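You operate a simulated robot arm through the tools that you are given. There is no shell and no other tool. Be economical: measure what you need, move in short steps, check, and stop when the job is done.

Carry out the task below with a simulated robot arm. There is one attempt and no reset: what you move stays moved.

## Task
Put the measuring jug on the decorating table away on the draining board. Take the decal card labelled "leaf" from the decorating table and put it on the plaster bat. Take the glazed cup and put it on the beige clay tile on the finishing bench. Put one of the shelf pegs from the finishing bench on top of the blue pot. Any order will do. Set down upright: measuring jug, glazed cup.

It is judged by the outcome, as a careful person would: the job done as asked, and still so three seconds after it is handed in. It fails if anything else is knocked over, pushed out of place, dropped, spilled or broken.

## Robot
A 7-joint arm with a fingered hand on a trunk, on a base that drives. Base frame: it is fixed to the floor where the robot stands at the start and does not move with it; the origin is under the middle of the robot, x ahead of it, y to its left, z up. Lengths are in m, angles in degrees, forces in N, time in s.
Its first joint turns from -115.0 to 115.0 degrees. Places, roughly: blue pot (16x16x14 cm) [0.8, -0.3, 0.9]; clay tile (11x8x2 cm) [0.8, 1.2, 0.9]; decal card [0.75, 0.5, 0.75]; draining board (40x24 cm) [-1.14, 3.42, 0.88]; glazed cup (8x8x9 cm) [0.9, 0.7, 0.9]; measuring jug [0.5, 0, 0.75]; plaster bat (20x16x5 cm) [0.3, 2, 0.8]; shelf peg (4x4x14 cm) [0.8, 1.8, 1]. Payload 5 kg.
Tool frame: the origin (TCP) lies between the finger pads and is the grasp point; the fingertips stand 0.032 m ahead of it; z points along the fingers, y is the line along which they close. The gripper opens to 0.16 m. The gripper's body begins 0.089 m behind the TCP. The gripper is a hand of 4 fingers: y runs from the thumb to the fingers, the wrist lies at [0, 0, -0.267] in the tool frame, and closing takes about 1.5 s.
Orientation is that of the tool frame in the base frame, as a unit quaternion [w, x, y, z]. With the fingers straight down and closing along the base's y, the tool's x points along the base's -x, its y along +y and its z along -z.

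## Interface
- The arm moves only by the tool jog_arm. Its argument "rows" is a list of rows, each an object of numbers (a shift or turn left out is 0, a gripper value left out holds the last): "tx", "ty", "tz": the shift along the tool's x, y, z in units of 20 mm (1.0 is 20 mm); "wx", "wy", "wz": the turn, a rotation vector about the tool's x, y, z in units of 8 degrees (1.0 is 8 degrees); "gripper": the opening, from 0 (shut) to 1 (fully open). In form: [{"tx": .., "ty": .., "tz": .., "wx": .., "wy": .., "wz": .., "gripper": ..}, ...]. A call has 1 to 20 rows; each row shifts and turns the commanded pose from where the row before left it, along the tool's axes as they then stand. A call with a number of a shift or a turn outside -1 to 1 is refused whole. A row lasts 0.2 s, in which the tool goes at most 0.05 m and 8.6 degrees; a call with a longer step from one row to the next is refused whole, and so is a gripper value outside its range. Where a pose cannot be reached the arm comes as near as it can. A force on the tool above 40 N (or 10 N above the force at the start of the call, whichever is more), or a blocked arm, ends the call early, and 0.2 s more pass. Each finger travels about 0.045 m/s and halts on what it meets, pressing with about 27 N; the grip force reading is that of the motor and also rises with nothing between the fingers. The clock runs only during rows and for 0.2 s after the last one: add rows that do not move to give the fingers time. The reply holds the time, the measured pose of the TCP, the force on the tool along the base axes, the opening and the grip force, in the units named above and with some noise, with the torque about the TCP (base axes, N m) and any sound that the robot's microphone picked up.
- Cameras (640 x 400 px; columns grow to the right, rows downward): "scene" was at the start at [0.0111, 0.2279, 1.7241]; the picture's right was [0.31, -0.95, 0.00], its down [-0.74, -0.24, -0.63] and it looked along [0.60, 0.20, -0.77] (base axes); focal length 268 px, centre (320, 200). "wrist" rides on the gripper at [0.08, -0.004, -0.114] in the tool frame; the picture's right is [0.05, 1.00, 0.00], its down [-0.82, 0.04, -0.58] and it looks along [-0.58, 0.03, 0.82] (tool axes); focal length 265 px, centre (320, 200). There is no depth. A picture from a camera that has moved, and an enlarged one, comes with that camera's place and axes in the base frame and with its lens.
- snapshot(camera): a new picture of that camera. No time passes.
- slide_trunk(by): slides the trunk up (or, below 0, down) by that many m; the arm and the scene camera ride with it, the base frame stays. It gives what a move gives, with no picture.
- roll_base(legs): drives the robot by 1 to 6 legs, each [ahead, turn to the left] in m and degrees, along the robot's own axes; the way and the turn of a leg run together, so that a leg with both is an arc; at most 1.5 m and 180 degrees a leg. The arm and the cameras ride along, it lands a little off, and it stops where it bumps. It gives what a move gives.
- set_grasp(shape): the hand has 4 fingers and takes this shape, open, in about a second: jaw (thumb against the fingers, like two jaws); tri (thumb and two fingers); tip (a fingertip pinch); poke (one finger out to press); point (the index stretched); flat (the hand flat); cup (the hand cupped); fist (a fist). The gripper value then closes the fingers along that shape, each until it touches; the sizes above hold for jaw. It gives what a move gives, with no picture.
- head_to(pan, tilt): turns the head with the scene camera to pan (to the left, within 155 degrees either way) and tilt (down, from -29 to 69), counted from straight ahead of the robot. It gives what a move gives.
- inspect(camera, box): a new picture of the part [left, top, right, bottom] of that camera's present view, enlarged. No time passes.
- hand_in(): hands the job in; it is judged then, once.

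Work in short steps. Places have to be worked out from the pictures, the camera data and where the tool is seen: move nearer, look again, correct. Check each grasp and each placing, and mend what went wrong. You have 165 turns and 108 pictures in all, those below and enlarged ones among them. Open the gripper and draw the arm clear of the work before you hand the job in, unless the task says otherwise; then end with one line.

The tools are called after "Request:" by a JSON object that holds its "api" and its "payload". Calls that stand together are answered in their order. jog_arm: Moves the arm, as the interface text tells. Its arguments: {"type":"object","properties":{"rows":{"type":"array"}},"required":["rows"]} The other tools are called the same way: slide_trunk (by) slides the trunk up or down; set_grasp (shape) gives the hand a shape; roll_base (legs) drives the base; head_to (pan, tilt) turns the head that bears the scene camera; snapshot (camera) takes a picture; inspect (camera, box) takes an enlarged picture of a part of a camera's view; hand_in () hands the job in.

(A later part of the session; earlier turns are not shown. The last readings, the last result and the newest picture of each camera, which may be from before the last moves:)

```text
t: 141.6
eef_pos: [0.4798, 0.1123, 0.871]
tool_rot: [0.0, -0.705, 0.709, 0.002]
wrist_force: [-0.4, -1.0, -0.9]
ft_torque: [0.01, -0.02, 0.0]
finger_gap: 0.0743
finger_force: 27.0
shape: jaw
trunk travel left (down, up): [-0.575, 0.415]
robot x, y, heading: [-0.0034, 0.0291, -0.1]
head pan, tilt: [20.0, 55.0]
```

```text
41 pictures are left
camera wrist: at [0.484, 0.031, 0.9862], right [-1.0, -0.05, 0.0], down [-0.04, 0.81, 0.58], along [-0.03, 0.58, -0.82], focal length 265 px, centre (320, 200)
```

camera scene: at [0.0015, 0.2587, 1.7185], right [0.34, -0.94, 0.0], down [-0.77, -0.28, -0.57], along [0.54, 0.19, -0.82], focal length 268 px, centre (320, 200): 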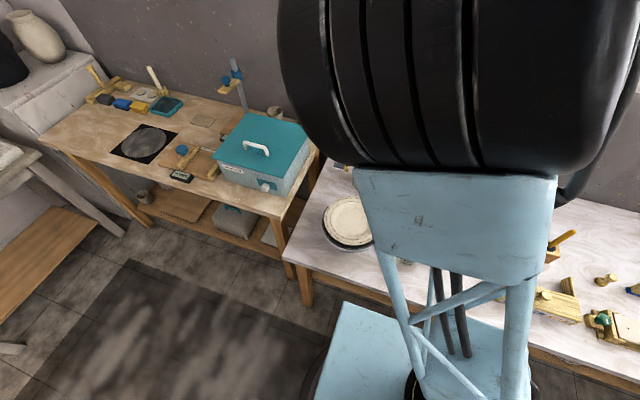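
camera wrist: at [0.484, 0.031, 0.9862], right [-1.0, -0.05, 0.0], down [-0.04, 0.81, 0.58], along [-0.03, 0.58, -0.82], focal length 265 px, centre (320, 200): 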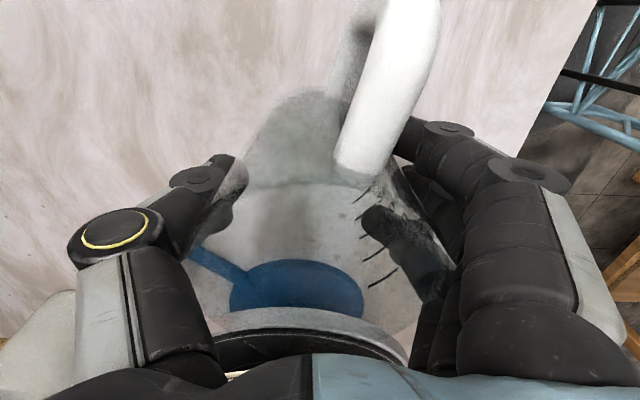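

The jug is gripped around its body. I lift a few centimetres and check it stays level.

Request:
{"api": "jog_arm", "payload": {"rows": [{"tz": -0.3}, {"tz": -0.5}, {"tz": -1}, {"tz": -1}, {"tz": -1}, {"tz": -1}, {"tz": -1}, {"tz": -1}, {}]}}

Request:
{"api": "snapshot", "payload": {"camera": "wrist"}}

Request:
{"api": "head_to", "payload": {"pan": 35, "tilt": 58}}

Request:
{"api": "snapshot", "payload": {"camera": "scene"}}

```text
t: 143.6
eef_pos: [0.4817, 0.1096, 1.007]
tool_rot: [0.0, -0.706, 0.708, 0.002]
wrist_force: [-0.7, 0.1, -0.9]
ft_torque: [-0.02, -0.01, 0.0]
finger_gap: 0.0742
finger_force: 27.1
shape: jaw
trunk travel left (down, up): [-0.575, 0.415]
robot x, y, heading: [-0.0061, 0.0299, -0.3]
head pan, tilt: [20.0, 55.0]
```

```text
40 pictures are left
camera wrist: at [0.4847, 0.0289, 1.1216], right [-1.0, -0.05, 0.0], down [-0.04, 0.81, 0.58], along [-0.03, 0.58, -0.82], focal length 265 px, centre (320, 200)
```

wrist: 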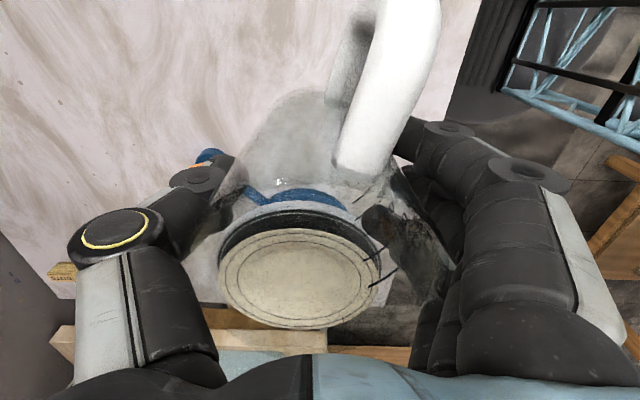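

```text
t: 144.3
eef_pos: [0.4805, 0.1096, 1.0066]
tool_rot: [0.0, -0.706, 0.708, 0.002]
wrist_force: [-0.2, 0.4, -1.8]
ft_torque: [0.0, 0.01, 0.0]
finger_gap: 0.0741
finger_force: 27.2
shape: jaw
trunk travel left (down, up): [-0.575, 0.415]
robot x, y, heading: [-0.0038, 0.0329, -0.2]
head pan, tilt: [35.0, 58.0]
```

```text
39 pictures are left
camera scene: at [-0.0098, 0.2736, 1.7148], right [0.57, -0.82, 0.0], down [-0.7, -0.48, -0.53], along [0.43, 0.3, -0.85], focal length 268 px, centre (320, 200)
```

scene: 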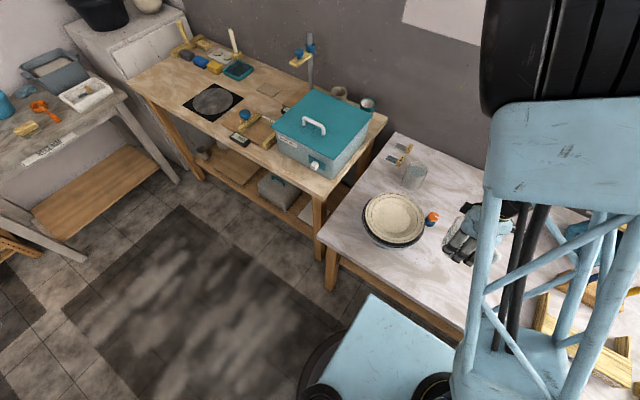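

The jug hangs securely. I raise it to about 1.19 and start driving: back, left turn, up the aisle.

Request:
{"api": "jog_arm", "payload": {"rows": [{"tz": -1}, {"tz": -1}, {"tz": -1}, {"tz": -1}, {"tz": -1}, {"tz": -1}, {"tz": -1}, {"tz": -1}, {"tz": -1}, {}]}}

Request:
{"api": "roll_base", "payload": {"legs": [[-0.2, 0], [0, 90], [1.4, 0], [0, 80]]}}

Request:
{"api": "head_to", "payload": {"pan": -40, "tilt": 35}}

Request:
{"api": "snapshot", "payload": {"camera": "scene"}}

```text
t: 146.6
eef_pos: [0.4799, 0.1095, 1.1877]
tool_rot: [0.0, -0.706, 0.708, 0.002]
wrist_force: [0.2, -0.3, -0.4]
ft_torque: [0.01, 0.02, 0.0]
finger_gap: 0.0741
finger_force: 26.8
shape: jaw
trunk travel left (down, up): [-0.575, 0.415]
robot x, y, heading: [-0.0037, 0.0315, -0.1]
head pan, tilt: [35.0, 58.0]
```

```text
t: 162.0
eef_pos: [-0.6791, 1.4481, 1.1862]
tool_rot: [0.001, 0.773, 0.634, 0.0]
wrist_force: [0.0, 0.0, 0.0]
ft_torque: [-0.01, 0.05, 0.03]
finger_gap: 0.0736
finger_force: 27.3
shape: jaw
trunk travel left (down, up): [-0.575, 0.415]
robot x, y, heading: [-0.1835, 1.4332, 168.8]
head pan, tilt: [35.0, 58.0]
```

```text
t: 163.4
eef_pos: [-0.6799, 1.4488, 1.187]
tool_rot: [0.001, 0.773, 0.634, 0.0]
wrist_force: [-0.6, -0.4, -1.0]
ft_torque: [0.0, 0.01, 0.0]
finger_gap: 0.0736
finger_force: 27.0
shape: jaw
trunk travel left (down, up): [-0.575, 0.415]
robot x, y, heading: [-0.1857, 1.4335, 168.8]
head pan, tilt: [-40.0, 35.0]
```

```text
38 pictures are left
camera scene: at [-0.2245, 1.2926, 1.7467], right [0.78, 0.63, 0.0], down [0.36, -0.45, -0.82], along [-0.51, 0.64, -0.57], focal length 268 px, centre (320, 200)
```

scene: 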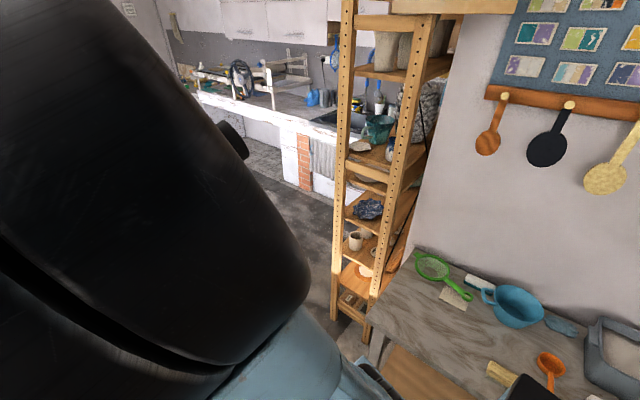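

The ladder's feet are at x≥-0.8, y≈2.19. I drive on to x≈-1.3, turn to face the sink, and approach part way.

Request:
{"api": "roll_base", "payload": {"legs": [[1.15, 0], [0, -78.8], [0.6, 0]]}}

Request:
{"api": "head_to", "payload": {"pan": -15, "tilt": 45}}

Request:
{"api": "snapshot", "payload": {"camera": "scene"}}

```text
t: 175.6
eef_pos: [-1.3843, 2.7631, 1.1856]
tool_rot: [0.002, 1.0, 0.001, -0.001]
wrist_force: [-0.8, 0.1, -1.5]
ft_torque: [0.0, 0.02, -0.02]
finger_gap: 0.0732
finger_force: 27.0
shape: jaw
trunk travel left (down, up): [-0.575, 0.415]
robot x, y, heading: [-1.2994, 2.2751, 90.1]
head pan, tilt: [-40.0, 35.0]
```

```text
t: 176.5
eef_pos: [-1.3842, 2.762, 1.1873]
tool_rot: [0.0, 1.0, 0.001, -0.001]
wrist_force: [-0.7, 0.1, -0.5]
ft_torque: [-0.01, 0.01, 0.0]
finger_gap: 0.0732
finger_force: 26.7
shape: jaw
trunk travel left (down, up): [-0.575, 0.415]
robot x, y, heading: [-1.2988, 2.2738, 90.4]
head pan, tilt: [-15.0, 45.0]
```

```text
37 pictures are left
camera scene: at [-1.4851, 2.2955, 1.732], right [0.97, -0.26, 0.0], down [-0.18, -0.68, -0.71], along [0.18, 0.68, -0.71], focal length 268 px, centre (320, 200)
```

scene: 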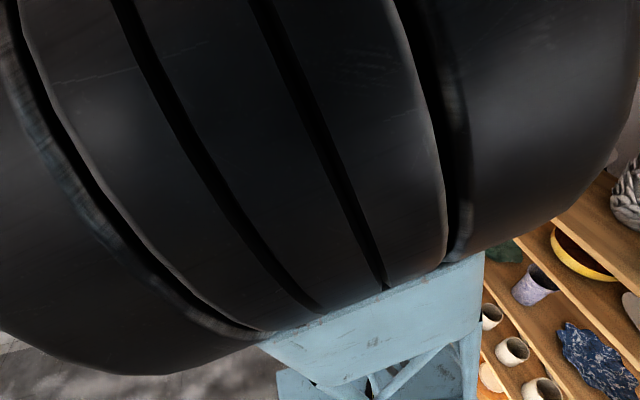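

The elbow blocks the view; I extend the arm forward 20 cm at this height and look again.

Request:
{"api": "jog_arm", "payload": {"rows": [{"ty": -1}, {"ty": -1}, {"ty": -1}, {"ty": -1}, {"ty": -1}, {"ty": -1}, {"ty": -1}, {"ty": -1}, {"ty": -1}, {"ty": -1}, {}]}}

Request:
{"api": "head_to", "payload": {"pan": -5, "tilt": 35}}

Request:
{"api": "snapshot", "payload": {"camera": "scene"}}

```text
t: 178.9
eef_pos: [-1.3808, 2.9618, 1.1876]
tool_rot: [0.001, 1.0, 0.001, -0.001]
wrist_force: [0.6, 0.3, -1.3]
ft_torque: [-0.02, 0.0, 0.01]
finger_gap: 0.0731
finger_force: 27.0
shape: jaw
trunk travel left (down, up): [-0.575, 0.415]
robot x, y, heading: [-1.3012, 2.2786, 90.2]
head pan, tilt: [-15.0, 45.0]
```

```text
t: 179.6
eef_pos: [-1.3823, 2.9618, 1.1885]
tool_rot: [0.001, 1.0, 0.001, -0.001]
wrist_force: [0.2, -0.6, -0.6]
ft_torque: [-0.03, 0.0, 0.01]
finger_gap: 0.0731
finger_force: 26.4
shape: jaw
trunk travel left (down, up): [-0.575, 0.415]
robot x, y, heading: [-1.2982, 2.274, 89.9]
head pan, tilt: [-5.0, 35.0]
```

```text
36 pictures are left
camera scene: at [-1.4986, 2.3048, 1.7467], right [1.0, -0.08, 0.0], down [-0.05, -0.57, -0.82], along [0.07, 0.82, -0.57], focal length 268 px, centre (320, 200)
```

scene: 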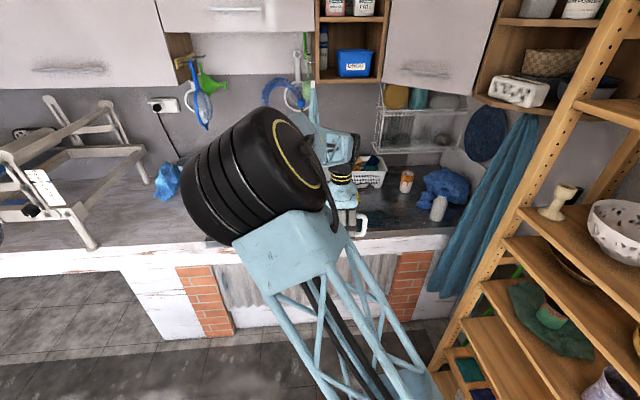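

Request:
{"api": "inspect", "payload": {"camera": "scene", "box": [320, 130, 500, 260]}}

Request:
{"api": "snapshot", "payload": {"camera": "wrist"}}

```text
3.08 times, centred on (410, 195) of scene
camera zoom: at [-1.4986, 2.3048, 1.7467], right [1.0, -0.08, 0.0], down [-0.05, -0.57, -0.82], along [0.07, 0.82, -0.57], focal length 826 px, centre (43, 215)
```

zoom: 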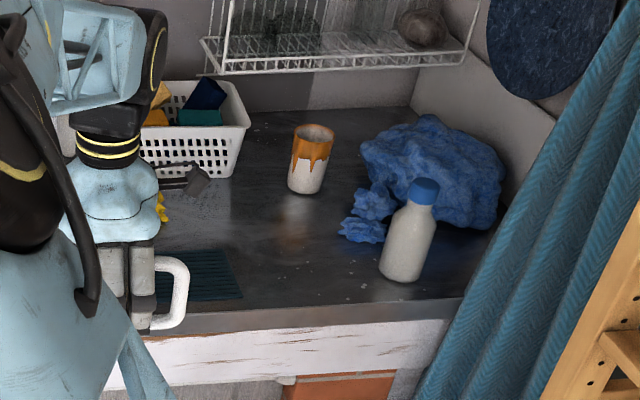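

```text
34 pictures are left
camera wrist: at [-1.302, 2.9655, 1.3019], right [0.05, -1.0, 0.0], down [-0.81, -0.04, 0.58], along [-0.58, -0.03, -0.82], focal length 265 px, centre (320, 200)
```

wrist: 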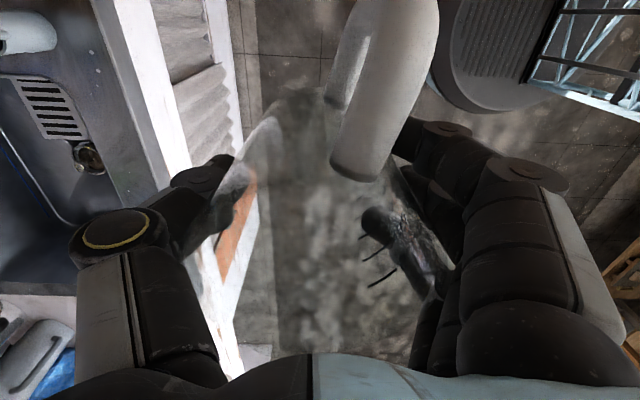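

A teal ribbed mat is partly hidden by the hand. I swing the arm left for an unobstructed view of the board area.

Request:
{"api": "jog_arm", "payload": {"rows": [{"tx": -1}, {"tx": -1}, {"tx": -1}, {"tx": -1}, {"tx": -1}, {"tx": -1}, {"tx": -1}, {"tx": -1}, {"tx": -1}, {"tx": -1}, {"tx": -1}, {"tx": -1}, {}]}}

Request:
{"api": "head_to", "payload": {"pan": -20, "tilt": 38}}

Request:
{"api": "snapshot", "payload": {"camera": "scene"}}

```text
t: 182.4
eef_pos: [-1.6242, 2.962, 1.1872]
tool_rot: [0.001, 1.0, 0.0, -0.001]
wrist_force: [0.6, 0.2, -1.3]
ft_torque: [0.01, -0.01, -0.01]
finger_gap: 0.0729
finger_force: 27.1
shape: jaw
trunk travel left (down, up): [-0.575, 0.415]
robot x, y, heading: [-1.3005, 2.2791, 89.9]
head pan, tilt: [-5.0, 35.0]
```

```text
t: 183.2
eef_pos: [-1.6256, 2.962, 1.1853]
tool_rot: [0.001, 1.0, 0.0, -0.001]
wrist_force: [0.2, -0.4, -2.2]
ft_torque: [0.01, 0.0, 0.04]
finger_gap: 0.0729
finger_force: 27.5
shape: jaw
trunk travel left (down, up): [-0.575, 0.415]
robot x, y, heading: [-1.3051, 2.2803, 90.3]
head pan, tilt: [-20.0, 38.0]
```

```text
33 pictures are left
camera scene: at [-1.477, 2.2983, 1.7422], right [0.94, -0.34, 0.0], down [-0.21, -0.58, -0.79], along [0.27, 0.74, -0.62], focal length 268 px, centre (320, 200)
```

scene: 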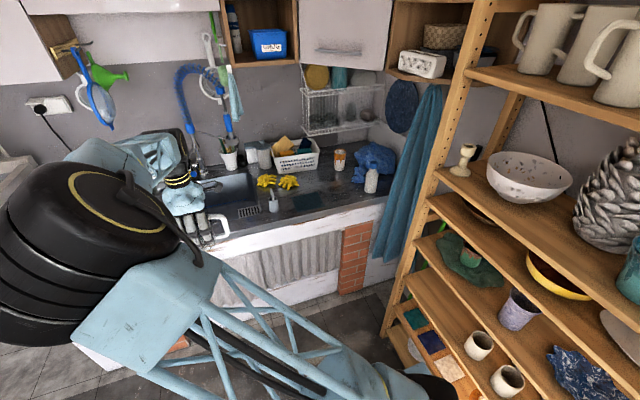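

Request:
{"api": "inspect", "payload": {"camera": "scene", "box": [200, 125, 400, 250]}}

```text
3.20 times, centred on (300, 188) of scene
camera zoom: at [-1.477, 2.2983, 1.7422], right [0.94, -0.34, 0.0], down [-0.21, -0.58, -0.79], along [0.27, 0.74, -0.62], focal length 859 px, centre (384, 240)
```

zoom: 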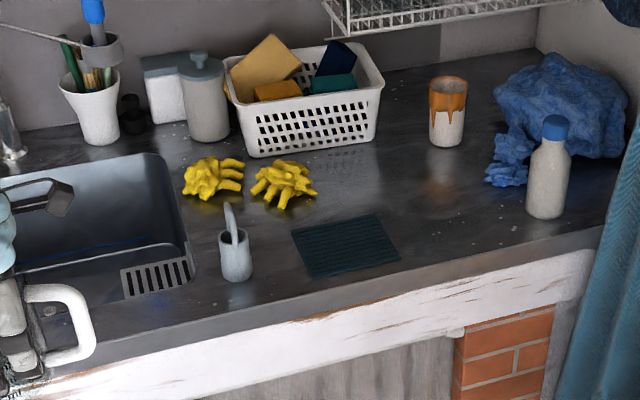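

The ribbed mat on the steel drainer is centred at about (-1.16, 3.34); that spot is free and lies on the draining board. I drive 0.22 m closer and bring the jug over it.

Request:
{"api": "roll_base", "payload": {"legs": [[0.22, 0]]}}

Request:
{"api": "jog_arm", "payload": {"rows": [{"tx": 1}, {"tx": 1}, {"tx": 1}, {"tx": 1}, {"tx": 1}, {"tx": 1}, {"tx": 1}, {"tx": 1}, {"tx": 1}, {"tx": 1}, {"tx": 1}, {"tx": 1}, {"tx": 1}, {"tx": 1}, {"tx": 1}, {"tx": 1}, {"tx": 1}, {"tx": 1}, {"tx": 1}, {"tx": 1}]}}

```text
t: 184.9
eef_pos: [-1.6233, 3.179, 1.1855]
tool_rot: [0.001, 1.0, 0.0, -0.001]
wrist_force: [0.0, -0.3, -0.7]
ft_torque: [-0.04, 0.01, -0.04]
finger_gap: 0.0731
finger_force: 27.0
shape: jaw
trunk travel left (down, up): [-0.575, 0.415]
robot x, y, heading: [-1.3034, 2.4931, 90.1]
head pan, tilt: [-20.0, 38.0]
```

```text
t: 189.1
eef_pos: [-1.221, 3.1788, 1.1864]
tool_rot: [0.001, 1.0, 0.0, -0.001]
wrist_force: [0.6, 0.9, -0.8]
ft_torque: [-0.01, 0.02, 0.0]
finger_gap: 0.073
finger_force: 26.6
shape: jaw
trunk travel left (down, up): [-0.575, 0.415]
robot x, y, heading: [-1.3017, 2.4927, 90.1]
head pan, tilt: [-20.0, 38.0]
```

Now to (-1.155, 3.355) and down to z≈1.03.

Request:
{"api": "jog_arm", "payload": {"rows": [{"tx": 0.9, "ty": -1}, {"tx": 0.9, "ty": -1}, {"tx": 0.9, "ty": -1}, {"tx": 0.6, "ty": -1}, {"ty": -1}, {"ty": -1}, {"ty": -1}, {"ty": -1}, {"ty": -0.8}, {"tz": 1}, {"tz": 1}, {"tz": 1}, {"tz": 1}, {"tz": 1}, {"tz": 1}, {"tz": 1}, {"tz": 0.8}, {}]}}

Request:
{"api": "snapshot", "payload": {"camera": "wrist"}}

Request:
{"api": "snapshot", "payload": {"camera": "scene"}}

```text
t: 192.9
eef_pos: [-1.1589, 3.3557, 1.0293]
tool_rot: [0.001, 1.0, 0.0, -0.001]
wrist_force: [0.3, -0.7, -0.5]
ft_torque: [0.02, 0.01, 0.01]
finger_gap: 0.0729
finger_force: 26.7
shape: jaw
trunk travel left (down, up): [-0.575, 0.415]
robot x, y, heading: [-1.3015, 2.4922, 90.1]
head pan, tilt: [-20.0, 38.0]
```

```text
31 pictures are left
camera wrist: at [-1.0792, 3.3584, 1.144], right [0.05, -1.0, 0.0], down [-0.81, -0.04, 0.58], along [-0.58, -0.03, -0.82], focal length 265 px, centre (320, 200)
```

wrist: 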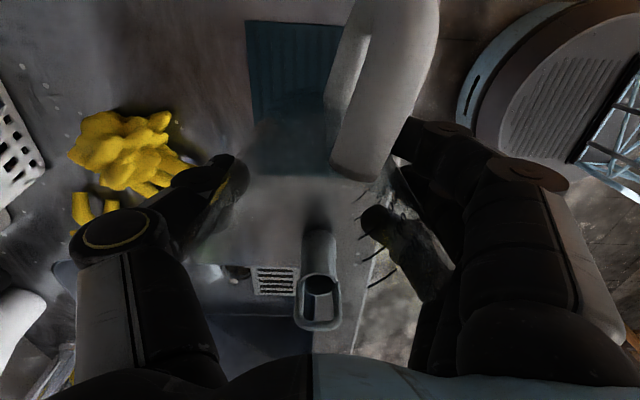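

```text
30 pictures are left
camera scene: at [-1.4771, 2.5143, 1.7422], right [0.94, -0.34, 0.0], down [-0.21, -0.58, -0.79], along [0.27, 0.74, -0.62], focal length 268 px, centre (320, 200)
```

scene: 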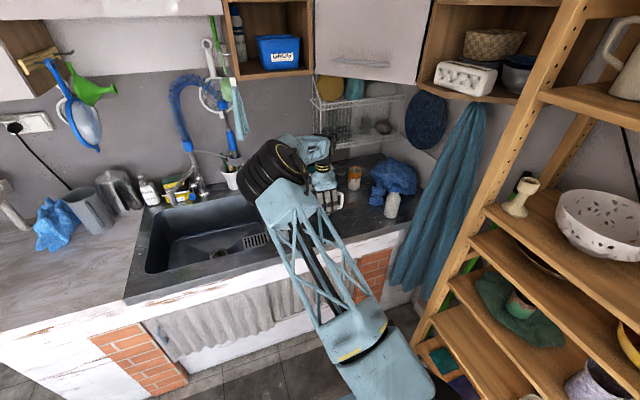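

The jug is right above the mat's centre. I lower to 0.967, then in fine steps to contact.

Request:
{"api": "jog_arm", "payload": {"rows": [{"tz": 1}, {"tz": 1}, {"tz": 0.6}, {"tz": 0.3}, {"tz": 0.15}, {}]}}

Request:
{"api": "jog_arm", "payload": {"rows": [{"tz": 0.15}, {"tz": 0.15}, {"tz": 0.15}, {}]}}

```text
t: 194.3
eef_pos: [-1.1573, 3.3559, 0.9679]
tool_rot: [0.001, 1.0, 0.0, -0.001]
wrist_force: [1.7, -0.7, -1.3]
ft_torque: [0.0, 0.02, 0.04]
finger_gap: 0.0728
finger_force: 26.8
shape: jaw
trunk travel left (down, up): [-0.575, 0.415]
robot x, y, heading: [-1.3001, 2.4935, 90.1]
head pan, tilt: [-20.0, 38.0]
```

```text
t: 195.3
eef_pos: [-1.1585, 3.3555, 0.9593]
tool_rot: [0.0, 1.0, 0.0, 0.0]
wrist_force: [0.0, 0.3, -1.1]
ft_torque: [0.0, 0.01, -0.04]
finger_gap: 0.0727
finger_force: 26.6
shape: jaw
trunk travel left (down, up): [-0.575, 0.415]
robot x, y, heading: [-1.3027, 2.4917, 90.3]
head pan, tilt: [-20.0, 38.0]
```

Request:
{"api": "jog_arm", "payload": {"rows": [{"tz": 0.15}, {"tz": 0.15}, {"tz": 0.15}, {}]}}

Request:
{"api": "jog_arm", "payload": {"rows": [{"tz": 0.15}, {"tz": 0.15}, {}]}}

Request:
{"api": "inspect", "payload": {"camera": "scene", "box": [280, 150, 420, 250]}}

```text
t: 196.3
eef_pos: [-1.1579, 3.3553, 0.95]
tool_rot: [0.001, 1.0, 0.001, -0.002]
wrist_force: [-0.5, -0.5, -1.2]
ft_torque: [0.0, 0.02, -0.01]
finger_gap: 0.0729
finger_force: 27.2
shape: jaw
trunk travel left (down, up): [-0.575, 0.415]
robot x, y, heading: [-1.3042, 2.4892, 90.1]
head pan, tilt: [-20.0, 38.0]
```

```text
t: 197.1
eef_pos: [-1.1572, 3.3551, 0.9452]
tool_rot: [0.0, 1.0, 0.0, -0.001]
wrist_force: [-0.9, 1.3, 4.4]
ft_torque: [-0.08, -0.05, 0.02]
finger_gap: 0.0729
finger_force: 26.7
shape: jaw
trunk travel left (down, up): [-0.575, 0.415]
robot x, y, heading: [-1.3008, 2.4924, 90.0]
head pan, tilt: [-20.0, 38.0]
```

```text
4.00 times, centred on (350, 200) of scene
camera zoom: at [-1.4773, 2.5139, 1.7423], right [0.94, -0.34, 0.0], down [-0.21, -0.58, -0.79], along [0.27, 0.74, -0.62], focal length 1074 px, centre (200, 200)
```

zoom: 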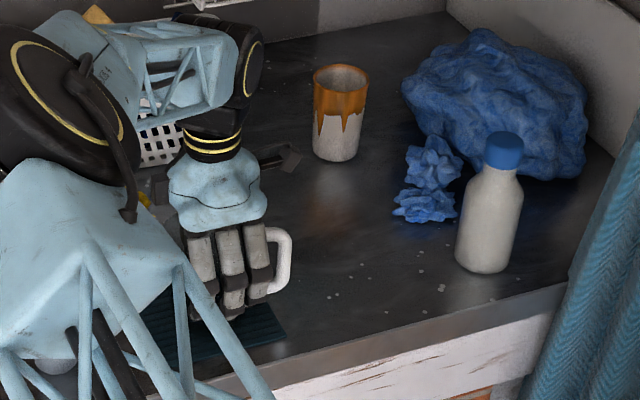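

Contact made (4 N) at z≈0.945. I lower one more millimetre and open the hand.

Request:
{"api": "jog_arm", "payload": {"rows": [{"tz": 0.08}, {}, {"gripper": 0.6}, {"gripper": 0.8}, {"gripper": 1.0}, {}, {}, {}, {}]}}

Request:
{"api": "snapshot", "payload": {"camera": "wrist"}}

```text
t: 199.1
eef_pos: [-1.1574, 3.3543, 0.9435]
tool_rot: [0.001, 1.0, 0.0, -0.001]
wrist_force: [-0.3, 2.7, 3.1]
ft_torque: [0.03, -0.01, 0.02]
finger_gap: 0.1597
finger_force: 0.0
shape: jaw
trunk travel left (down, up): [-0.575, 0.415]
robot x, y, heading: [-1.3018, 2.492, 90.0]
head pan, tilt: [-20.0, 38.0]
```

```text
28 pictures are left
camera wrist: at [-1.0775, 3.3582, 1.058], right [0.05, -1.0, 0.0], down [-0.81, -0.04, 0.58], along [-0.58, -0.03, -0.82], focal length 265 px, centre (320, 200)
```

wrist: 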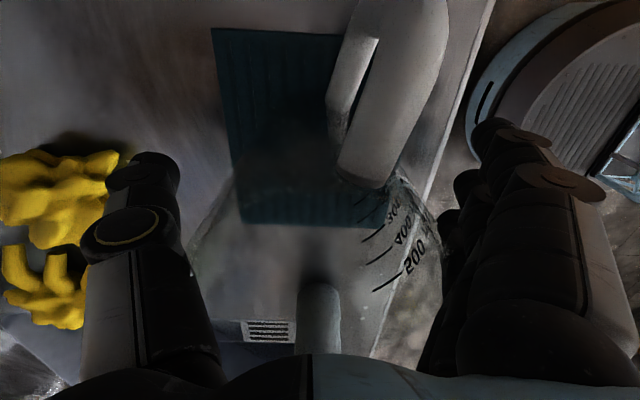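

The jug stands free in the open hand. I lift straight up and check.

Request:
{"api": "jog_arm", "payload": {"rows": [{"tz": -0.4}, {"tz": -0.6}, {"tz": -1}, {"tz": -1}, {"tz": -1}, {"tz": -1}, {"tz": -1}, {"tz": -1}, {"tz": -1}, {"tz": -1}, {"tz": -1}, {"tz": -1}, {"tz": -1}, {}]}}

Request:
{"api": "snapshot", "payload": {"camera": "wrist"}}

```text
t: 202.1
eef_pos: [-1.1553, 3.3541, 1.1844]
tool_rot: [0.0, 1.0, 0.0, -0.001]
wrist_force: [0.0, -0.5, 0.1]
ft_torque: [0.02, 0.0, -0.02]
finger_gap: 0.1598
finger_force: 0.0
shape: jaw
trunk travel left (down, up): [-0.575, 0.415]
robot x, y, heading: [-1.3021, 2.4905, 90.0]
head pan, tilt: [-20.0, 38.0]
```

```text
27 pictures are left
camera wrist: at [-1.0763, 3.3585, 1.2981], right [0.05, -1.0, 0.0], down [-0.81, -0.04, 0.58], along [-0.58, -0.03, -0.82], focal length 265 px, centre (320, 200)
```

wrist: 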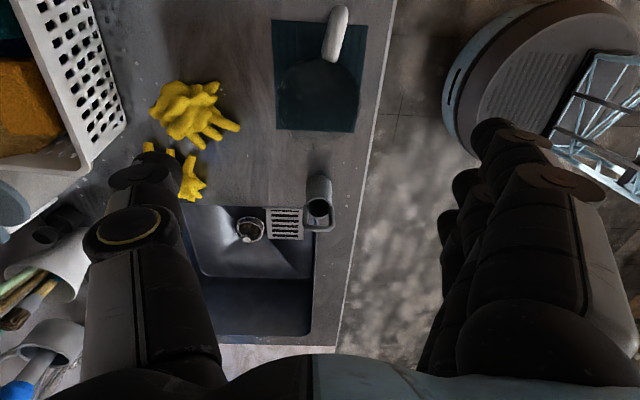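

The jug stands upright on the mat. I retract the arm and drive back toward the finishing bench.

Request:
{"api": "jog_arm", "payload": {"rows": [{"ty": 1}, {"ty": 1}, {"ty": 1}, {"ty": 1}, {"ty": 1}, {"ty": 1}, {"ty": 1}, {"ty": 1}, {"ty": 1}, {"ty": 1}, {"ty": 1}, {"ty": 1}, {"ty": 1}, {"ty": 1}, {"ty": 1}, {"ty": 1}, {"ty": 1}, {}]}}

Request:
{"api": "roll_base", "payload": {"legs": [[-0.8, 0], [0, 78.8], [-1.15, 0], [0, -78.8], [-0.5, 0], [0, -90]]}}

Request:
{"api": "head_to", "payload": {"pan": 10, "tilt": 42}}

Request:
{"api": "snapshot", "payload": {"camera": "scene"}}

```text
t: 205.9
eef_pos: [-1.1577, 3.0132, 1.1819]
tool_rot: [0.001, 1.0, 0.0, -0.001]
wrist_force: [0.0, 0.3, -0.2]
ft_torque: [0.05, -0.02, -0.01]
finger_gap: 0.1603
finger_force: 0.1
shape: jaw
trunk travel left (down, up): [-0.575, 0.415]
robot x, y, heading: [-1.2996, 2.4914, 90.0]
head pan, tilt: [-20.0, 38.0]
```

```text
t: 217.6
eef_pos: [-0.9928, 1.7863, 1.1805]
tool_rot: [0.002, 0.749, 0.662, -0.002]
wrist_force: [-0.6, 1.6, -0.6]
ft_torque: [-0.12, -0.02, 0.03]
finger_gap: 0.1599
finger_force: 0.2
shape: jaw
trunk travel left (down, up): [-0.575, 0.415]
robot x, y, heading: [-0.4958, 1.5716, -179.8]
head pan, tilt: [-20.0, 38.0]
stopped in leg 3: the robot was blocked; the commanded pose is now the measured one
```

```text
t: 218.5
eef_pos: [-0.9934, 1.7839, 1.1819]
tool_rot: [0.002, 0.749, 0.663, -0.001]
wrist_force: [-0.1, -0.1, 0.1]
ft_torque: [-0.03, 0.0, -0.01]
finger_gap: 0.1601
finger_force: 0.0
shape: jaw
trunk travel left (down, up): [-0.575, 0.415]
robot x, y, heading: [-0.4922, 1.571, -179.6]
head pan, tilt: [10.0, 42.0]
```

```text
26 pictures are left
camera scene: at [-0.5162, 1.3535, 1.7363], right [-0.18, 0.98, 0.0], down [0.66, 0.12, -0.74], along [-0.73, -0.13, -0.67], focal length 268 px, centre (320, 200)
```

scene: 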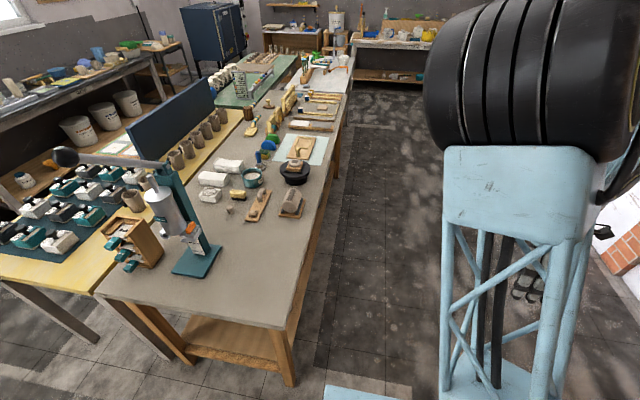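

The base bumped while backing, probably against the small bat table. I look back at that table to check for any disturbance.

Request:
{"api": "head_to", "payload": {"pan": -125, "tilt": 45}}

Request:
{"api": "snapshot", "payload": {"camera": "scene"}}

```text
t: 220.7
eef_pos: [-0.9931, 1.7833, 1.1819]
tool_rot: [0.001, 0.749, 0.663, 0.0]
wrist_force: [0.5, -0.8, -0.3]
ft_torque: [-0.01, 0.04, 0.01]
finger_gap: 0.16
finger_force: 0.0
shape: jaw
trunk travel left (down, up): [-0.575, 0.415]
robot x, y, heading: [-0.4938, 1.5741, -179.9]
head pan, tilt: [-125.0, 45.0]
```

```text
25 pictures are left
camera scene: at [-0.3877, 1.4353, 1.732], right [0.82, -0.57, 0.0], down [-0.4, -0.58, -0.71], along [0.4, 0.58, -0.71], focal length 268 px, centre (320, 200)
```

scene: 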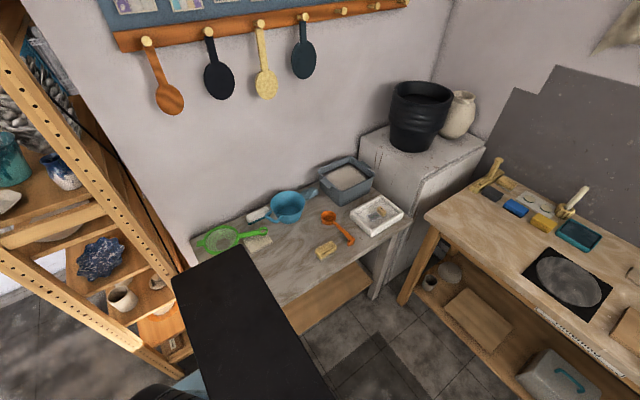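

The bat, card and other items are all where they were; the base just touched near the table's left side. I pull forward away from it, re-angle, and reverse along a line farther from the table.

Request:
{"api": "roll_base", "payload": {"legs": [[0.5, 0], [0, -20], [-0.85, 0]]}}

```text
t: 228.8
eef_pos: [-0.5951, 1.6542, 1.1818]
tool_rot: [0.002, 0.854, 0.521, -0.001]
wrist_force: [0.7, 0.0, -0.6]
ft_torque: [-0.01, 0.05, 0.01]
finger_gap: 0.1599
finger_force: 0.1
shape: jaw
trunk travel left (down, up): [-0.575, 0.415]
robot x, y, heading: [-0.1974, 1.2817, 160.2]
head pan, tilt: [-125.0, 45.0]
```

Path worked. Now I turn to face +y, back up to y≈0.95 and turn to face the finishing bench.

Request:
{"api": "roll_base", "payload": {"legs": [[0, -72], [-0.33, 0], [0, -88]]}}

Request:
{"api": "head_to", "payload": {"pan": 0, "tilt": 42}}

Request:
{"api": "snapshot", "payload": {"camera": "scene"}}

```text
t: 237.7
eef_pos: [0.3023, 0.7586, 1.1806]
tool_rot: [0.0, -0.674, 0.738, 0.001]
wrist_force: [-1.2, -0.3, -0.6]
ft_torque: [0.01, 0.0, 0.01]
finger_gap: 0.1599
finger_force: 0.0
shape: jaw
trunk travel left (down, up): [-0.575, 0.415]
robot x, y, heading: [-0.2058, 0.957, 2.1]
head pan, tilt: [-125.0, 45.0]
```

```text
t: 239.8
eef_pos: [0.3021, 0.7604, 1.1821]
tool_rot: [0.0, -0.675, 0.738, 0.001]
wrist_force: [0.1, 0.6, -0.7]
ft_torque: [-0.01, -0.02, 0.0]
finger_gap: 0.1602
finger_force: 0.1
shape: jaw
trunk travel left (down, up): [-0.575, 0.415]
robot x, y, heading: [-0.2083, 0.9519, 2.3]
head pan, tilt: [0.0, 42.0]
```

```text
24 pictures are left
camera scene: at [-0.1888, 1.1608, 1.7363], right [0.04, -1.0, 0.0], down [-0.67, -0.02, -0.74], along [0.74, 0.03, -0.67], focal length 268 px, centre (320, 200)
```

scene: 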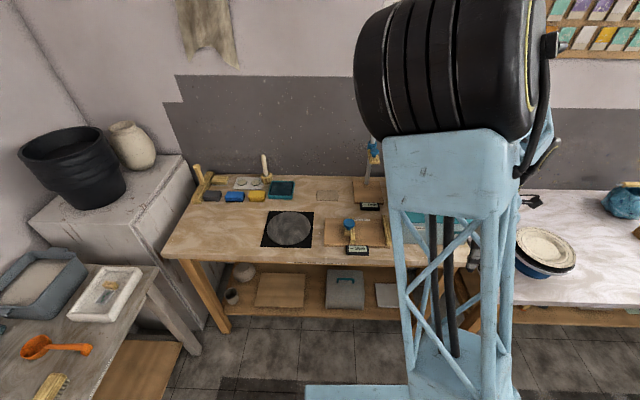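

Bench, tile (≈(0.81, 1.17)) and cup area are ahead. I roll 0.25 m forward and turn the hand so it closes along y, camera on the robot side.

Request:
{"api": "roll_base", "payload": {"legs": [[0.25, -2]]}}

Request:
{"api": "jog_arm", "payload": {"rows": [{"wz": 1, "tz": -0.6}, {"wz": 1, "tz": -0.6}, {"wz": 1, "tz": -0.6}, {"wz": 1, "tz": -0.6}, {"wz": 1, "tz": -0.6}, {"wz": 1, "tz": -0.6}, {"wz": 1}, {"wz": 1}, {"wz": 1}, {"wz": 1}, {"wz": 0.6}, {}]}}

```text
t: 241.6
eef_pos: [0.5461, 0.746, 1.1821]
tool_rot: [0.0, -0.662, 0.75, 0.002]
wrist_force: [-0.2, -0.4, 0.0]
ft_torque: [-0.02, 0.01, -0.02]
finger_gap: 0.16
finger_force: 0.1
shape: jaw
trunk travel left (down, up): [-0.575, 0.415]
robot x, y, heading: [0.0443, 0.9625, 0.0]
head pan, tilt: [0.0, 42.0]
```

```text
t: 244.2
eef_pos: [0.5455, 0.7456, 1.2553]
tool_rot: [-0.001, 0.017, 1.0, 0.002]
wrist_force: [-0.2, 0.2, -0.1]
ft_torque: [0.0, 0.0, 0.02]
finger_gap: 0.1601
finger_force: 0.0
shape: jaw
trunk travel left (down, up): [-0.575, 0.415]
robot x, y, heading: [0.0432, 0.9641, 0.3]
head pan, tilt: [0.0, 42.0]
```

Now I extend toward the cup to x≈0.80, y≈0.69 and look with the wrist camera.

Request:
{"api": "jog_arm", "payload": {"rows": [{"tx": -1, "ty": -0.2}, {"tx": -1, "ty": -0.2}, {"tx": -1, "ty": -0.2}, {"tx": -1, "ty": -0.2}, {"tx": -1, "ty": -0.2}, {"tx": -1, "ty": -0.2}, {"tx": -1, "ty": -0.2}, {"tx": -1, "ty": -0.2}, {"tx": -1, "ty": -0.2}, {"tx": -1, "ty": -0.2}, {"tx": -1, "ty": -0.2}, {"tx": -1, "ty": -0.2}, {"tx": -0.7, "ty": -0.2}, {}]}}

Request:
{"api": "snapshot", "payload": {"camera": "wrist"}}

```text
t: 247.2
eef_pos: [0.7985, 0.6856, 1.2546]
tool_rot: [-0.001, 0.018, 1.0, 0.002]
wrist_force: [0.9, -0.5, 1.1]
ft_torque: [0.0, -0.01, 0.02]
finger_gap: 0.1598
finger_force: 0.1
shape: jaw
trunk travel left (down, up): [-0.575, 0.415]
robot x, y, heading: [0.0457, 0.9639, -0.1]
head pan, tilt: [0.0, 42.0]
```

```text
23 pictures are left
camera wrist: at [0.7171, 0.6835, 1.3702], right [-0.02, 1.0, 0.0], down [0.82, 0.01, 0.58], along [0.58, 0.01, -0.82], focal length 265 px, centre (320, 200)
```

wrist: 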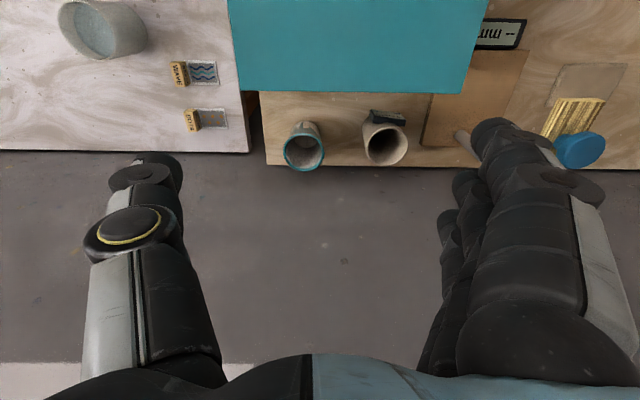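

The teal-rimmed glazed cup is at about (0.911, 0.66), the other cup 13.6 cm to its left. I set a 10.5 cm opening and move above it to z≈1.10.

Request:
{"api": "jog_arm", "payload": {"rows": [{"tx": -1, "ty": -0.3, "gripper": 0.66}, {"tx": -1, "ty": -0.3}, {"tx": -1, "ty": -0.3}, {"tx": -1, "ty": -0.3}, {"tx": -1, "ty": -0.3}, {"tx": -0.6, "ty": -0.1}, {"tz": 1}, {"tz": 1}, {"tz": 1}, {"tz": 1}, {"tz": 1}, {"tz": 1}, {"tz": 1}, {"tz": 0.6}, {}]}}

Request:
{"api": "snapshot", "payload": {"camera": "wrist"}}

```text
t: 250.4
eef_pos: [0.9086, 0.6491, 1.1007]
tool_rot: [-0.001, 0.017, 1.0, 0.002]
wrist_force: [0.6, -0.7, 0.5]
ft_torque: [0.0, 0.0, 0.0]
finger_gap: 0.1064
finger_force: 0.0
shape: jaw
trunk travel left (down, up): [-0.575, 0.415]
robot x, y, heading: [0.0442, 0.9592, 0.1]
head pan, tilt: [0.0, 42.0]
```

```text
22 pictures are left
camera wrist: at [0.827, 0.6467, 1.2163], right [-0.02, 1.0, 0.0], down [0.82, 0.01, 0.58], along [0.58, 0.01, -0.82], focal length 265 px, centre (320, 200)
```

wrist: 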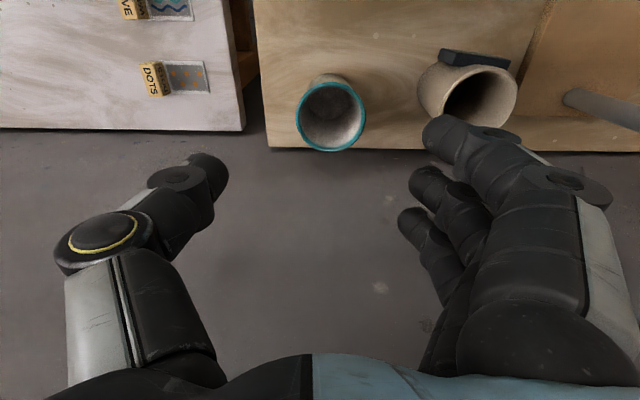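

Cup rim is at (0.907, 0.66, 0.964) with ~5 cm between the two cups. I narrow the opening to ~9 cm, centre at y≈0.654 and descend so the tips are just above the rim.

Request:
{"api": "jog_arm", "payload": {"rows": [{"ty": 0.25, "gripper": 0.57}, {"tz": 1}, {"tz": 1}, {"tz": 1}, {"tz": 1}, {"tz": 0.6}, {}]}}

Request:
{"api": "snapshot", "payload": {"camera": "wrist"}}

```text
t: 252.0
eef_pos: [0.9084, 0.6545, 1.0088]
tool_rot: [-0.001, 0.016, 1.0, 0.002]
wrist_force: [-1.4, -0.4, -0.4]
ft_torque: [-0.01, 0.02, -0.01]
finger_gap: 0.092
finger_force: 0.0
shape: jaw
trunk travel left (down, up): [-0.575, 0.415]
robot x, y, heading: [0.0438, 0.9607, -0.0]
head pan, tilt: [0.0, 42.0]
```

```text
21 pictures are left
camera wrist: at [0.8271, 0.6533, 1.1247], right [-0.02, 1.0, 0.0], down [0.82, 0.01, 0.58], along [0.58, 0.01, -0.82], focal length 265 px, centre (320, 200)
```

wrist: 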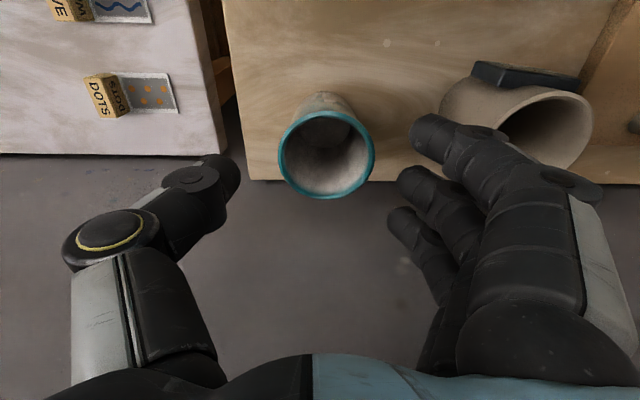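

Clear on both sides. I descend 7.5 cm and close gently.

Request:
{"api": "jog_arm", "payload": {"rows": [{"tz": 1}, {"tz": 1}, {"tz": 1}, {"tz": 0.7}, {}]}}

Request:
{"api": "jog_arm", "payload": {"rows": [{"gripper": 0.2}, {}, {}, {}, {}, {}, {}]}}

Request:
{"api": "snapshot", "payload": {"camera": "wrist"}}

```text
t: 253.2
eef_pos: [0.9076, 0.6547, 0.9349]
tool_rot: [-0.001, 0.018, 1.0, 0.002]
wrist_force: [0.5, -0.7, -0.3]
ft_torque: [-0.02, 0.01, 0.0]
finger_gap: 0.092
finger_force: 0.0
shape: jaw
trunk travel left (down, up): [-0.575, 0.415]
robot x, y, heading: [0.0459, 0.9588, -0.0]
head pan, tilt: [0.0, 42.0]
```

```text
t: 254.8
eef_pos: [0.907, 0.6548, 0.9351]
tool_rot: [-0.001, 0.018, 1.0, 0.002]
wrist_force: [-0.4, -0.2, -0.1]
ft_torque: [0.0, -0.05, 0.0]
finger_gap: 0.0471
finger_force: 27.0
shape: jaw
trunk travel left (down, up): [-0.575, 0.415]
robot x, y, heading: [0.0472, 0.9614, 0.1]
head pan, tilt: [0.0, 42.0]
```

```text
20 pictures are left
camera wrist: at [0.8264, 0.6535, 1.0506], right [-0.02, 1.0, 0.0], down [0.82, 0.01, 0.58], along [0.58, 0.01, -0.82], focal length 265 px, centre (320, 200)
```

wrist: 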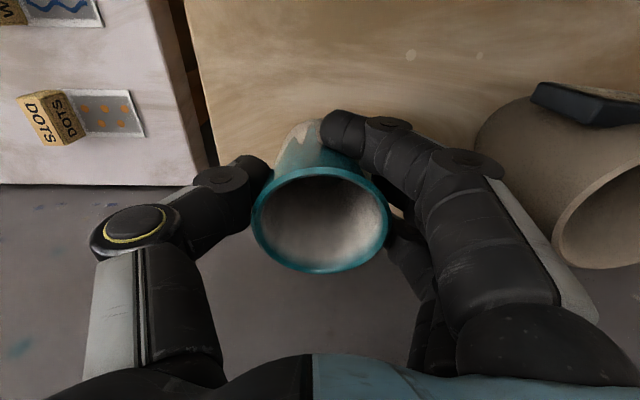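

Gripped. I lift straight up to z≈1.16 and check.

Request:
{"api": "jog_arm", "payload": {"rows": [{"tz": -0.3}, {"tz": -0.5}, {"tz": -1}, {"tz": -1}, {"tz": -1}, {"tz": -1}, {"tz": -1}, {"tz": -1}, {"tz": -1}, {"tz": -1}, {"tz": -1}, {"tz": -1}, {"tz": -0.5}, {}]}}

Request:
{"api": "snapshot", "payload": {"camera": "wrist"}}

Request:
{"api": "head_to", "payload": {"pan": 20, "tilt": 48}}

Request:
{"api": "snapshot", "payload": {"camera": "scene"}}

```text
t: 257.8
eef_pos: [0.9085, 0.6565, 1.1622]
tool_rot: [-0.001, 0.017, 1.0, 0.001]
wrist_force: [0.9, 0.6, -2.2]
ft_torque: [0.02, 0.02, -0.02]
finger_gap: 0.0471
finger_force: 27.5
shape: jaw
trunk travel left (down, up): [-0.575, 0.415]
robot x, y, heading: [0.0443, 0.9657, 0.3]
head pan, tilt: [0.0, 42.0]
```

```text
19 pictures are left
camera wrist: at [0.8274, 0.6525, 1.2768], right [-0.02, 1.0, 0.0], down [0.82, 0.01, 0.58], along [0.58, 0.01, -0.82], focal length 265 px, centre (320, 200)
```

wrist: 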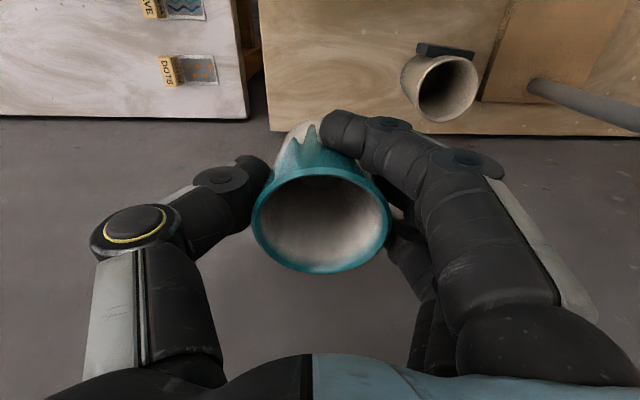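

```text
t: 258.6
eef_pos: [0.9087, 0.6548, 1.1613]
tool_rot: [-0.001, 0.016, 1.0, 0.002]
wrist_force: [-0.9, 0.4, -2.2]
ft_torque: [-0.03, -0.01, 0.02]
finger_gap: 0.0468
finger_force: 27.2
shape: jaw
trunk travel left (down, up): [-0.575, 0.415]
robot x, y, heading: [0.0446, 0.9603, 0.1]
head pan, tilt: [20.0, 48.0]
```

```text
18 pictures are left
camera scene: at [0.0588, 1.1918, 1.7278], right [0.34, -0.94, 0.0], down [-0.7, -0.26, -0.67], along [0.63, 0.23, -0.74], focal length 268 px, centre (320, 200)
```

scene: 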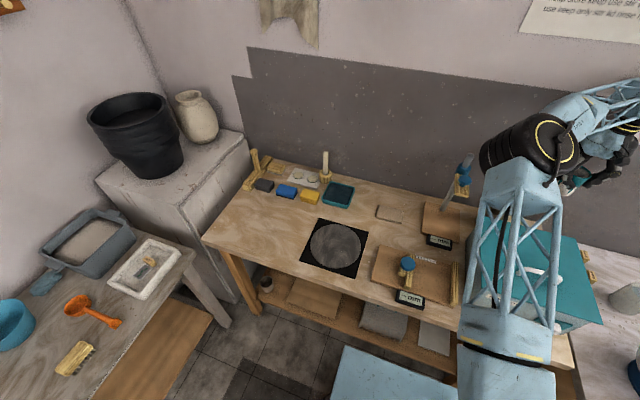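

The cup is held well. I raise to 1.25 (over the height-gauge post, top ≈1.12), pull in to x≈0.76 and carry across to y≈1.16 above the tile.

Request:
{"api": "jog_arm", "payload": {"rows": [{"tz": -1}, {"tz": -1}, {"tz": -1}, {"tz": -1}, {"tz": -0.5, "tx": 1}, {"tx": 1}, {"tx": 1}, {"tx": 1}, {"tx": 1}, {"tx": 1}, {"tx": 1}, {"tx": 0.5}, {"ty": 1}, {"ty": 1}, {"ty": 1}, {"ty": 1}, {"ty": 1}, {"ty": 1}, {"ty": 1}]}}

Request:
{"api": "jog_arm", "payload": {"rows": [{"ty": 1}, {"ty": 1}, {"ty": 1}, {"ty": 1}, {"ty": 1}, {"ty": 1}, {"ty": 1}, {"ty": 1}, {"ty": 1}, {"ty": 1}, {"ty": 1}, {"ty": 1}, {"ty": 1}, {"ty": 1}, {"ty": 1}, {"ty": 1}, {"ty": 1}, {"ty": 1}, {"ty": 0.2}, {}]}}

Request:
{"api": "snapshot", "payload": {"camera": "wrist"}}

```text
t: 262.6
eef_pos: [0.7619, 0.8005, 1.2526]
tool_rot: [-0.001, 0.017, 1.0, 0.002]
wrist_force: [-1.0, 0.8, -2.7]
ft_torque: [-0.01, 0.01, 0.01]
finger_gap: 0.047
finger_force: 26.5
shape: jaw
trunk travel left (down, up): [-0.575, 0.415]
robot x, y, heading: [0.0452, 0.964, 0.4]
head pan, tilt: [20.0, 48.0]
```

```text
t: 266.8
eef_pos: [0.7753, 1.1639, 1.2539]
tool_rot: [-0.001, 0.017, 1.0, 0.002]
wrist_force: [-0.3, -0.4, -2.4]
ft_torque: [0.01, 0.04, 0.0]
finger_gap: 0.0469
finger_force: 26.9
shape: jaw
trunk travel left (down, up): [-0.575, 0.415]
robot x, y, heading: [0.0437, 0.9625, -0.1]
head pan, tilt: [20.0, 48.0]
```

```text
17 pictures are left
camera wrist: at [0.6952, 1.1617, 1.3677], right [-0.02, 1.0, 0.0], down [0.82, 0.01, 0.58], along [0.58, 0.01, -0.82], focal length 265 px, centre (320, 200)
```

wrist: 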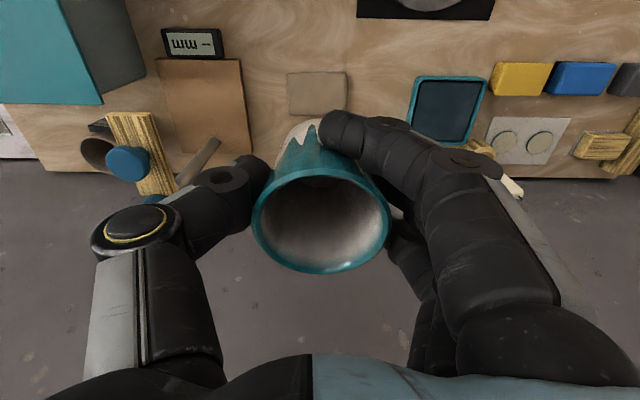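

The tile centre is at about (0.811, 1.160). I shift over it and descend to z≈0.985.

Request:
{"api": "jog_arm", "payload": {"rows": [{"tx": -0.9, "ty": -0.1}, {"tx": -0.9, "ty": -0.05}, {"tz": 1}, {"tz": 1}, {"tz": 1}, {"tz": 1}, {"tz": 1}, {"tz": 1}, {"tz": 1}, {"tz": 1}, {"tz": 1}, {"tz": 1}, {"tz": 1}, {"tz": 1}, {"tz": 1}, {"tz": 0.3}, {}]}}

Request:
{"api": "snapshot", "payload": {"camera": "wrist"}}

Request:
{"api": "inspect", "payload": {"camera": "scene", "box": [340, 150, 480, 260]}}

```text
t: 270.4
eef_pos: [0.8111, 1.1602, 0.9866]
tool_rot: [-0.001, 0.016, 1.0, 0.001]
wrist_force: [-0.1, -0.6, -2.3]
ft_torque: [0.0, 0.04, -0.02]
finger_gap: 0.0465
finger_force: 26.8
shape: jaw
trunk travel left (down, up): [-0.575, 0.415]
robot x, y, heading: [0.0516, 0.9604, 0.1]
head pan, tilt: [20.0, 48.0]
```

```text
16 pictures are left
camera wrist: at [0.7304, 1.1584, 1.1018], right [-0.02, 1.0, 0.0], down [0.82, 0.01, 0.58], along [0.58, 0.01, -0.82], focal length 265 px, centre (320, 200)
```

wrist: 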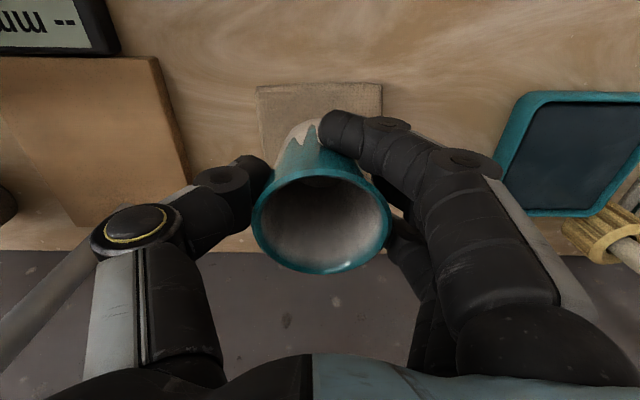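

```text
3.64 times, centred on (410, 205) of scene
camera zoom: at [0.0586, 1.1924, 1.7277], right [0.34, -0.94, 0.0], down [-0.7, -0.26, -0.67], along [0.63, 0.23, -0.74], focal length 976 px, centre (-7, 182)
```

zoom: 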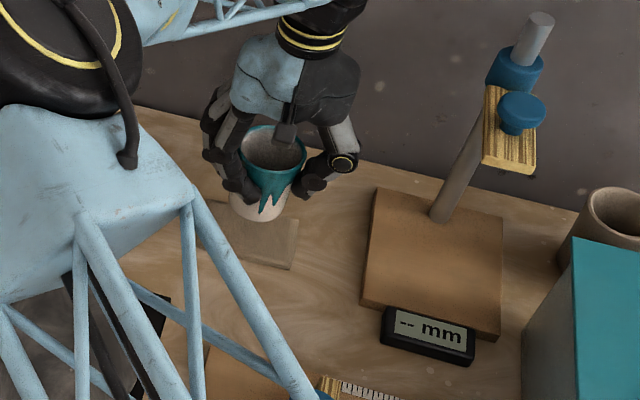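

Aligned with the tile (front edge x≈0.777). I nudge 4 mm forward and lower in fine steps.

Request:
{"api": "jog_arm", "payload": {"rows": [{"tx": -0.2, "tz": 0.5}, {"tz": 0.4}, {"tz": 0.2}, {"tz": 0.15}, {}]}}

Request:
{"api": "jog_arm", "payload": {"rows": [{"tz": 0.15}, {"tz": 0.15}, {}]}}

```text
t: 271.6
eef_pos: [0.8153, 1.1612, 0.9619]
tool_rot: [-0.001, 0.017, 1.0, 0.001]
wrist_force: [0.1, 0.4, -1.9]
ft_torque: [0.02, 0.0, -0.01]
finger_gap: 0.0464
finger_force: 27.3
shape: jaw
trunk travel left (down, up): [-0.575, 0.415]
robot x, y, heading: [0.0483, 0.9581, -0.1]
head pan, tilt: [20.0, 48.0]
```

```text
t: 272.4
eef_pos: [0.8161, 1.1606, 0.9553]
tool_rot: [0.0, 0.017, 1.0, 0.0]
wrist_force: [0.2, -0.1, -2.6]
ft_torque: [-0.04, 0.05, 0.02]
finger_gap: 0.0464
finger_force: 26.4
shape: jaw
trunk travel left (down, up): [-0.575, 0.415]
robot x, y, heading: [0.0457, 0.9633, -0.0]
head pan, tilt: [20.0, 48.0]
```

Request:
{"api": "jog_arm", "payload": {"rows": [{"tz": 0.15}, {"tz": 0.15}, {}]}}

Request:
{"api": "jog_arm", "payload": {"rows": [{"tz": 0.12}, {"tz": 0.12}, {}]}}

Request:
{"api": "inspect", "payload": {"camera": "scene", "box": [360, 160, 440, 230]}}

```text
t: 273.2
eef_pos: [0.817, 1.1601, 0.9501]
tool_rot: [-0.001, 0.016, 1.0, 0.002]
wrist_force: [0.9, 1.0, -1.8]
ft_torque: [-0.04, 0.02, -0.01]
finger_gap: 0.0465
finger_force: 26.6
shape: jaw
trunk travel left (down, up): [-0.575, 0.415]
robot x, y, heading: [0.0445, 0.9615, 0.1]
head pan, tilt: [20.0, 48.0]
```

```text
t: 274.0
eef_pos: [0.8157, 1.1599, 0.9473]
tool_rot: [-0.001, 0.016, 1.0, 0.002]
wrist_force: [-0.6, -0.2, 5.8]
ft_torque: [0.15, -0.11, 0.06]
finger_gap: 0.0466
finger_force: 26.4
shape: jaw
trunk travel left (down, up): [-0.575, 0.415]
robot x, y, heading: [0.0451, 0.9612, 0.2]
head pan, tilt: [20.0, 48.0]
```

```text
5.71 times, centred on (400, 195) of scene
camera zoom: at [0.0579, 1.1922, 1.7278], right [0.34, -0.94, 0.0], down [-0.7, -0.26, -0.67], along [0.63, 0.23, -0.74], focal length 1535 px, centre (-137, 229)
```

zoom: 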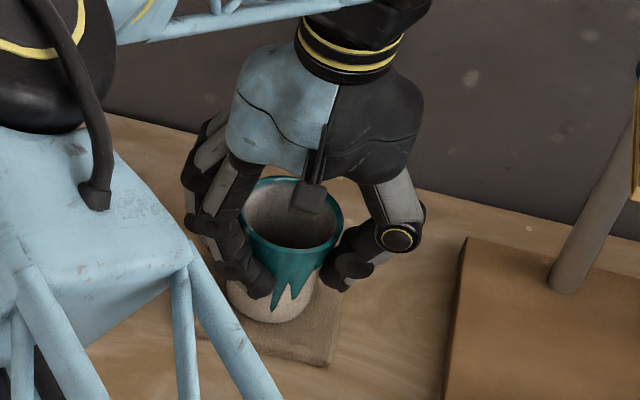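

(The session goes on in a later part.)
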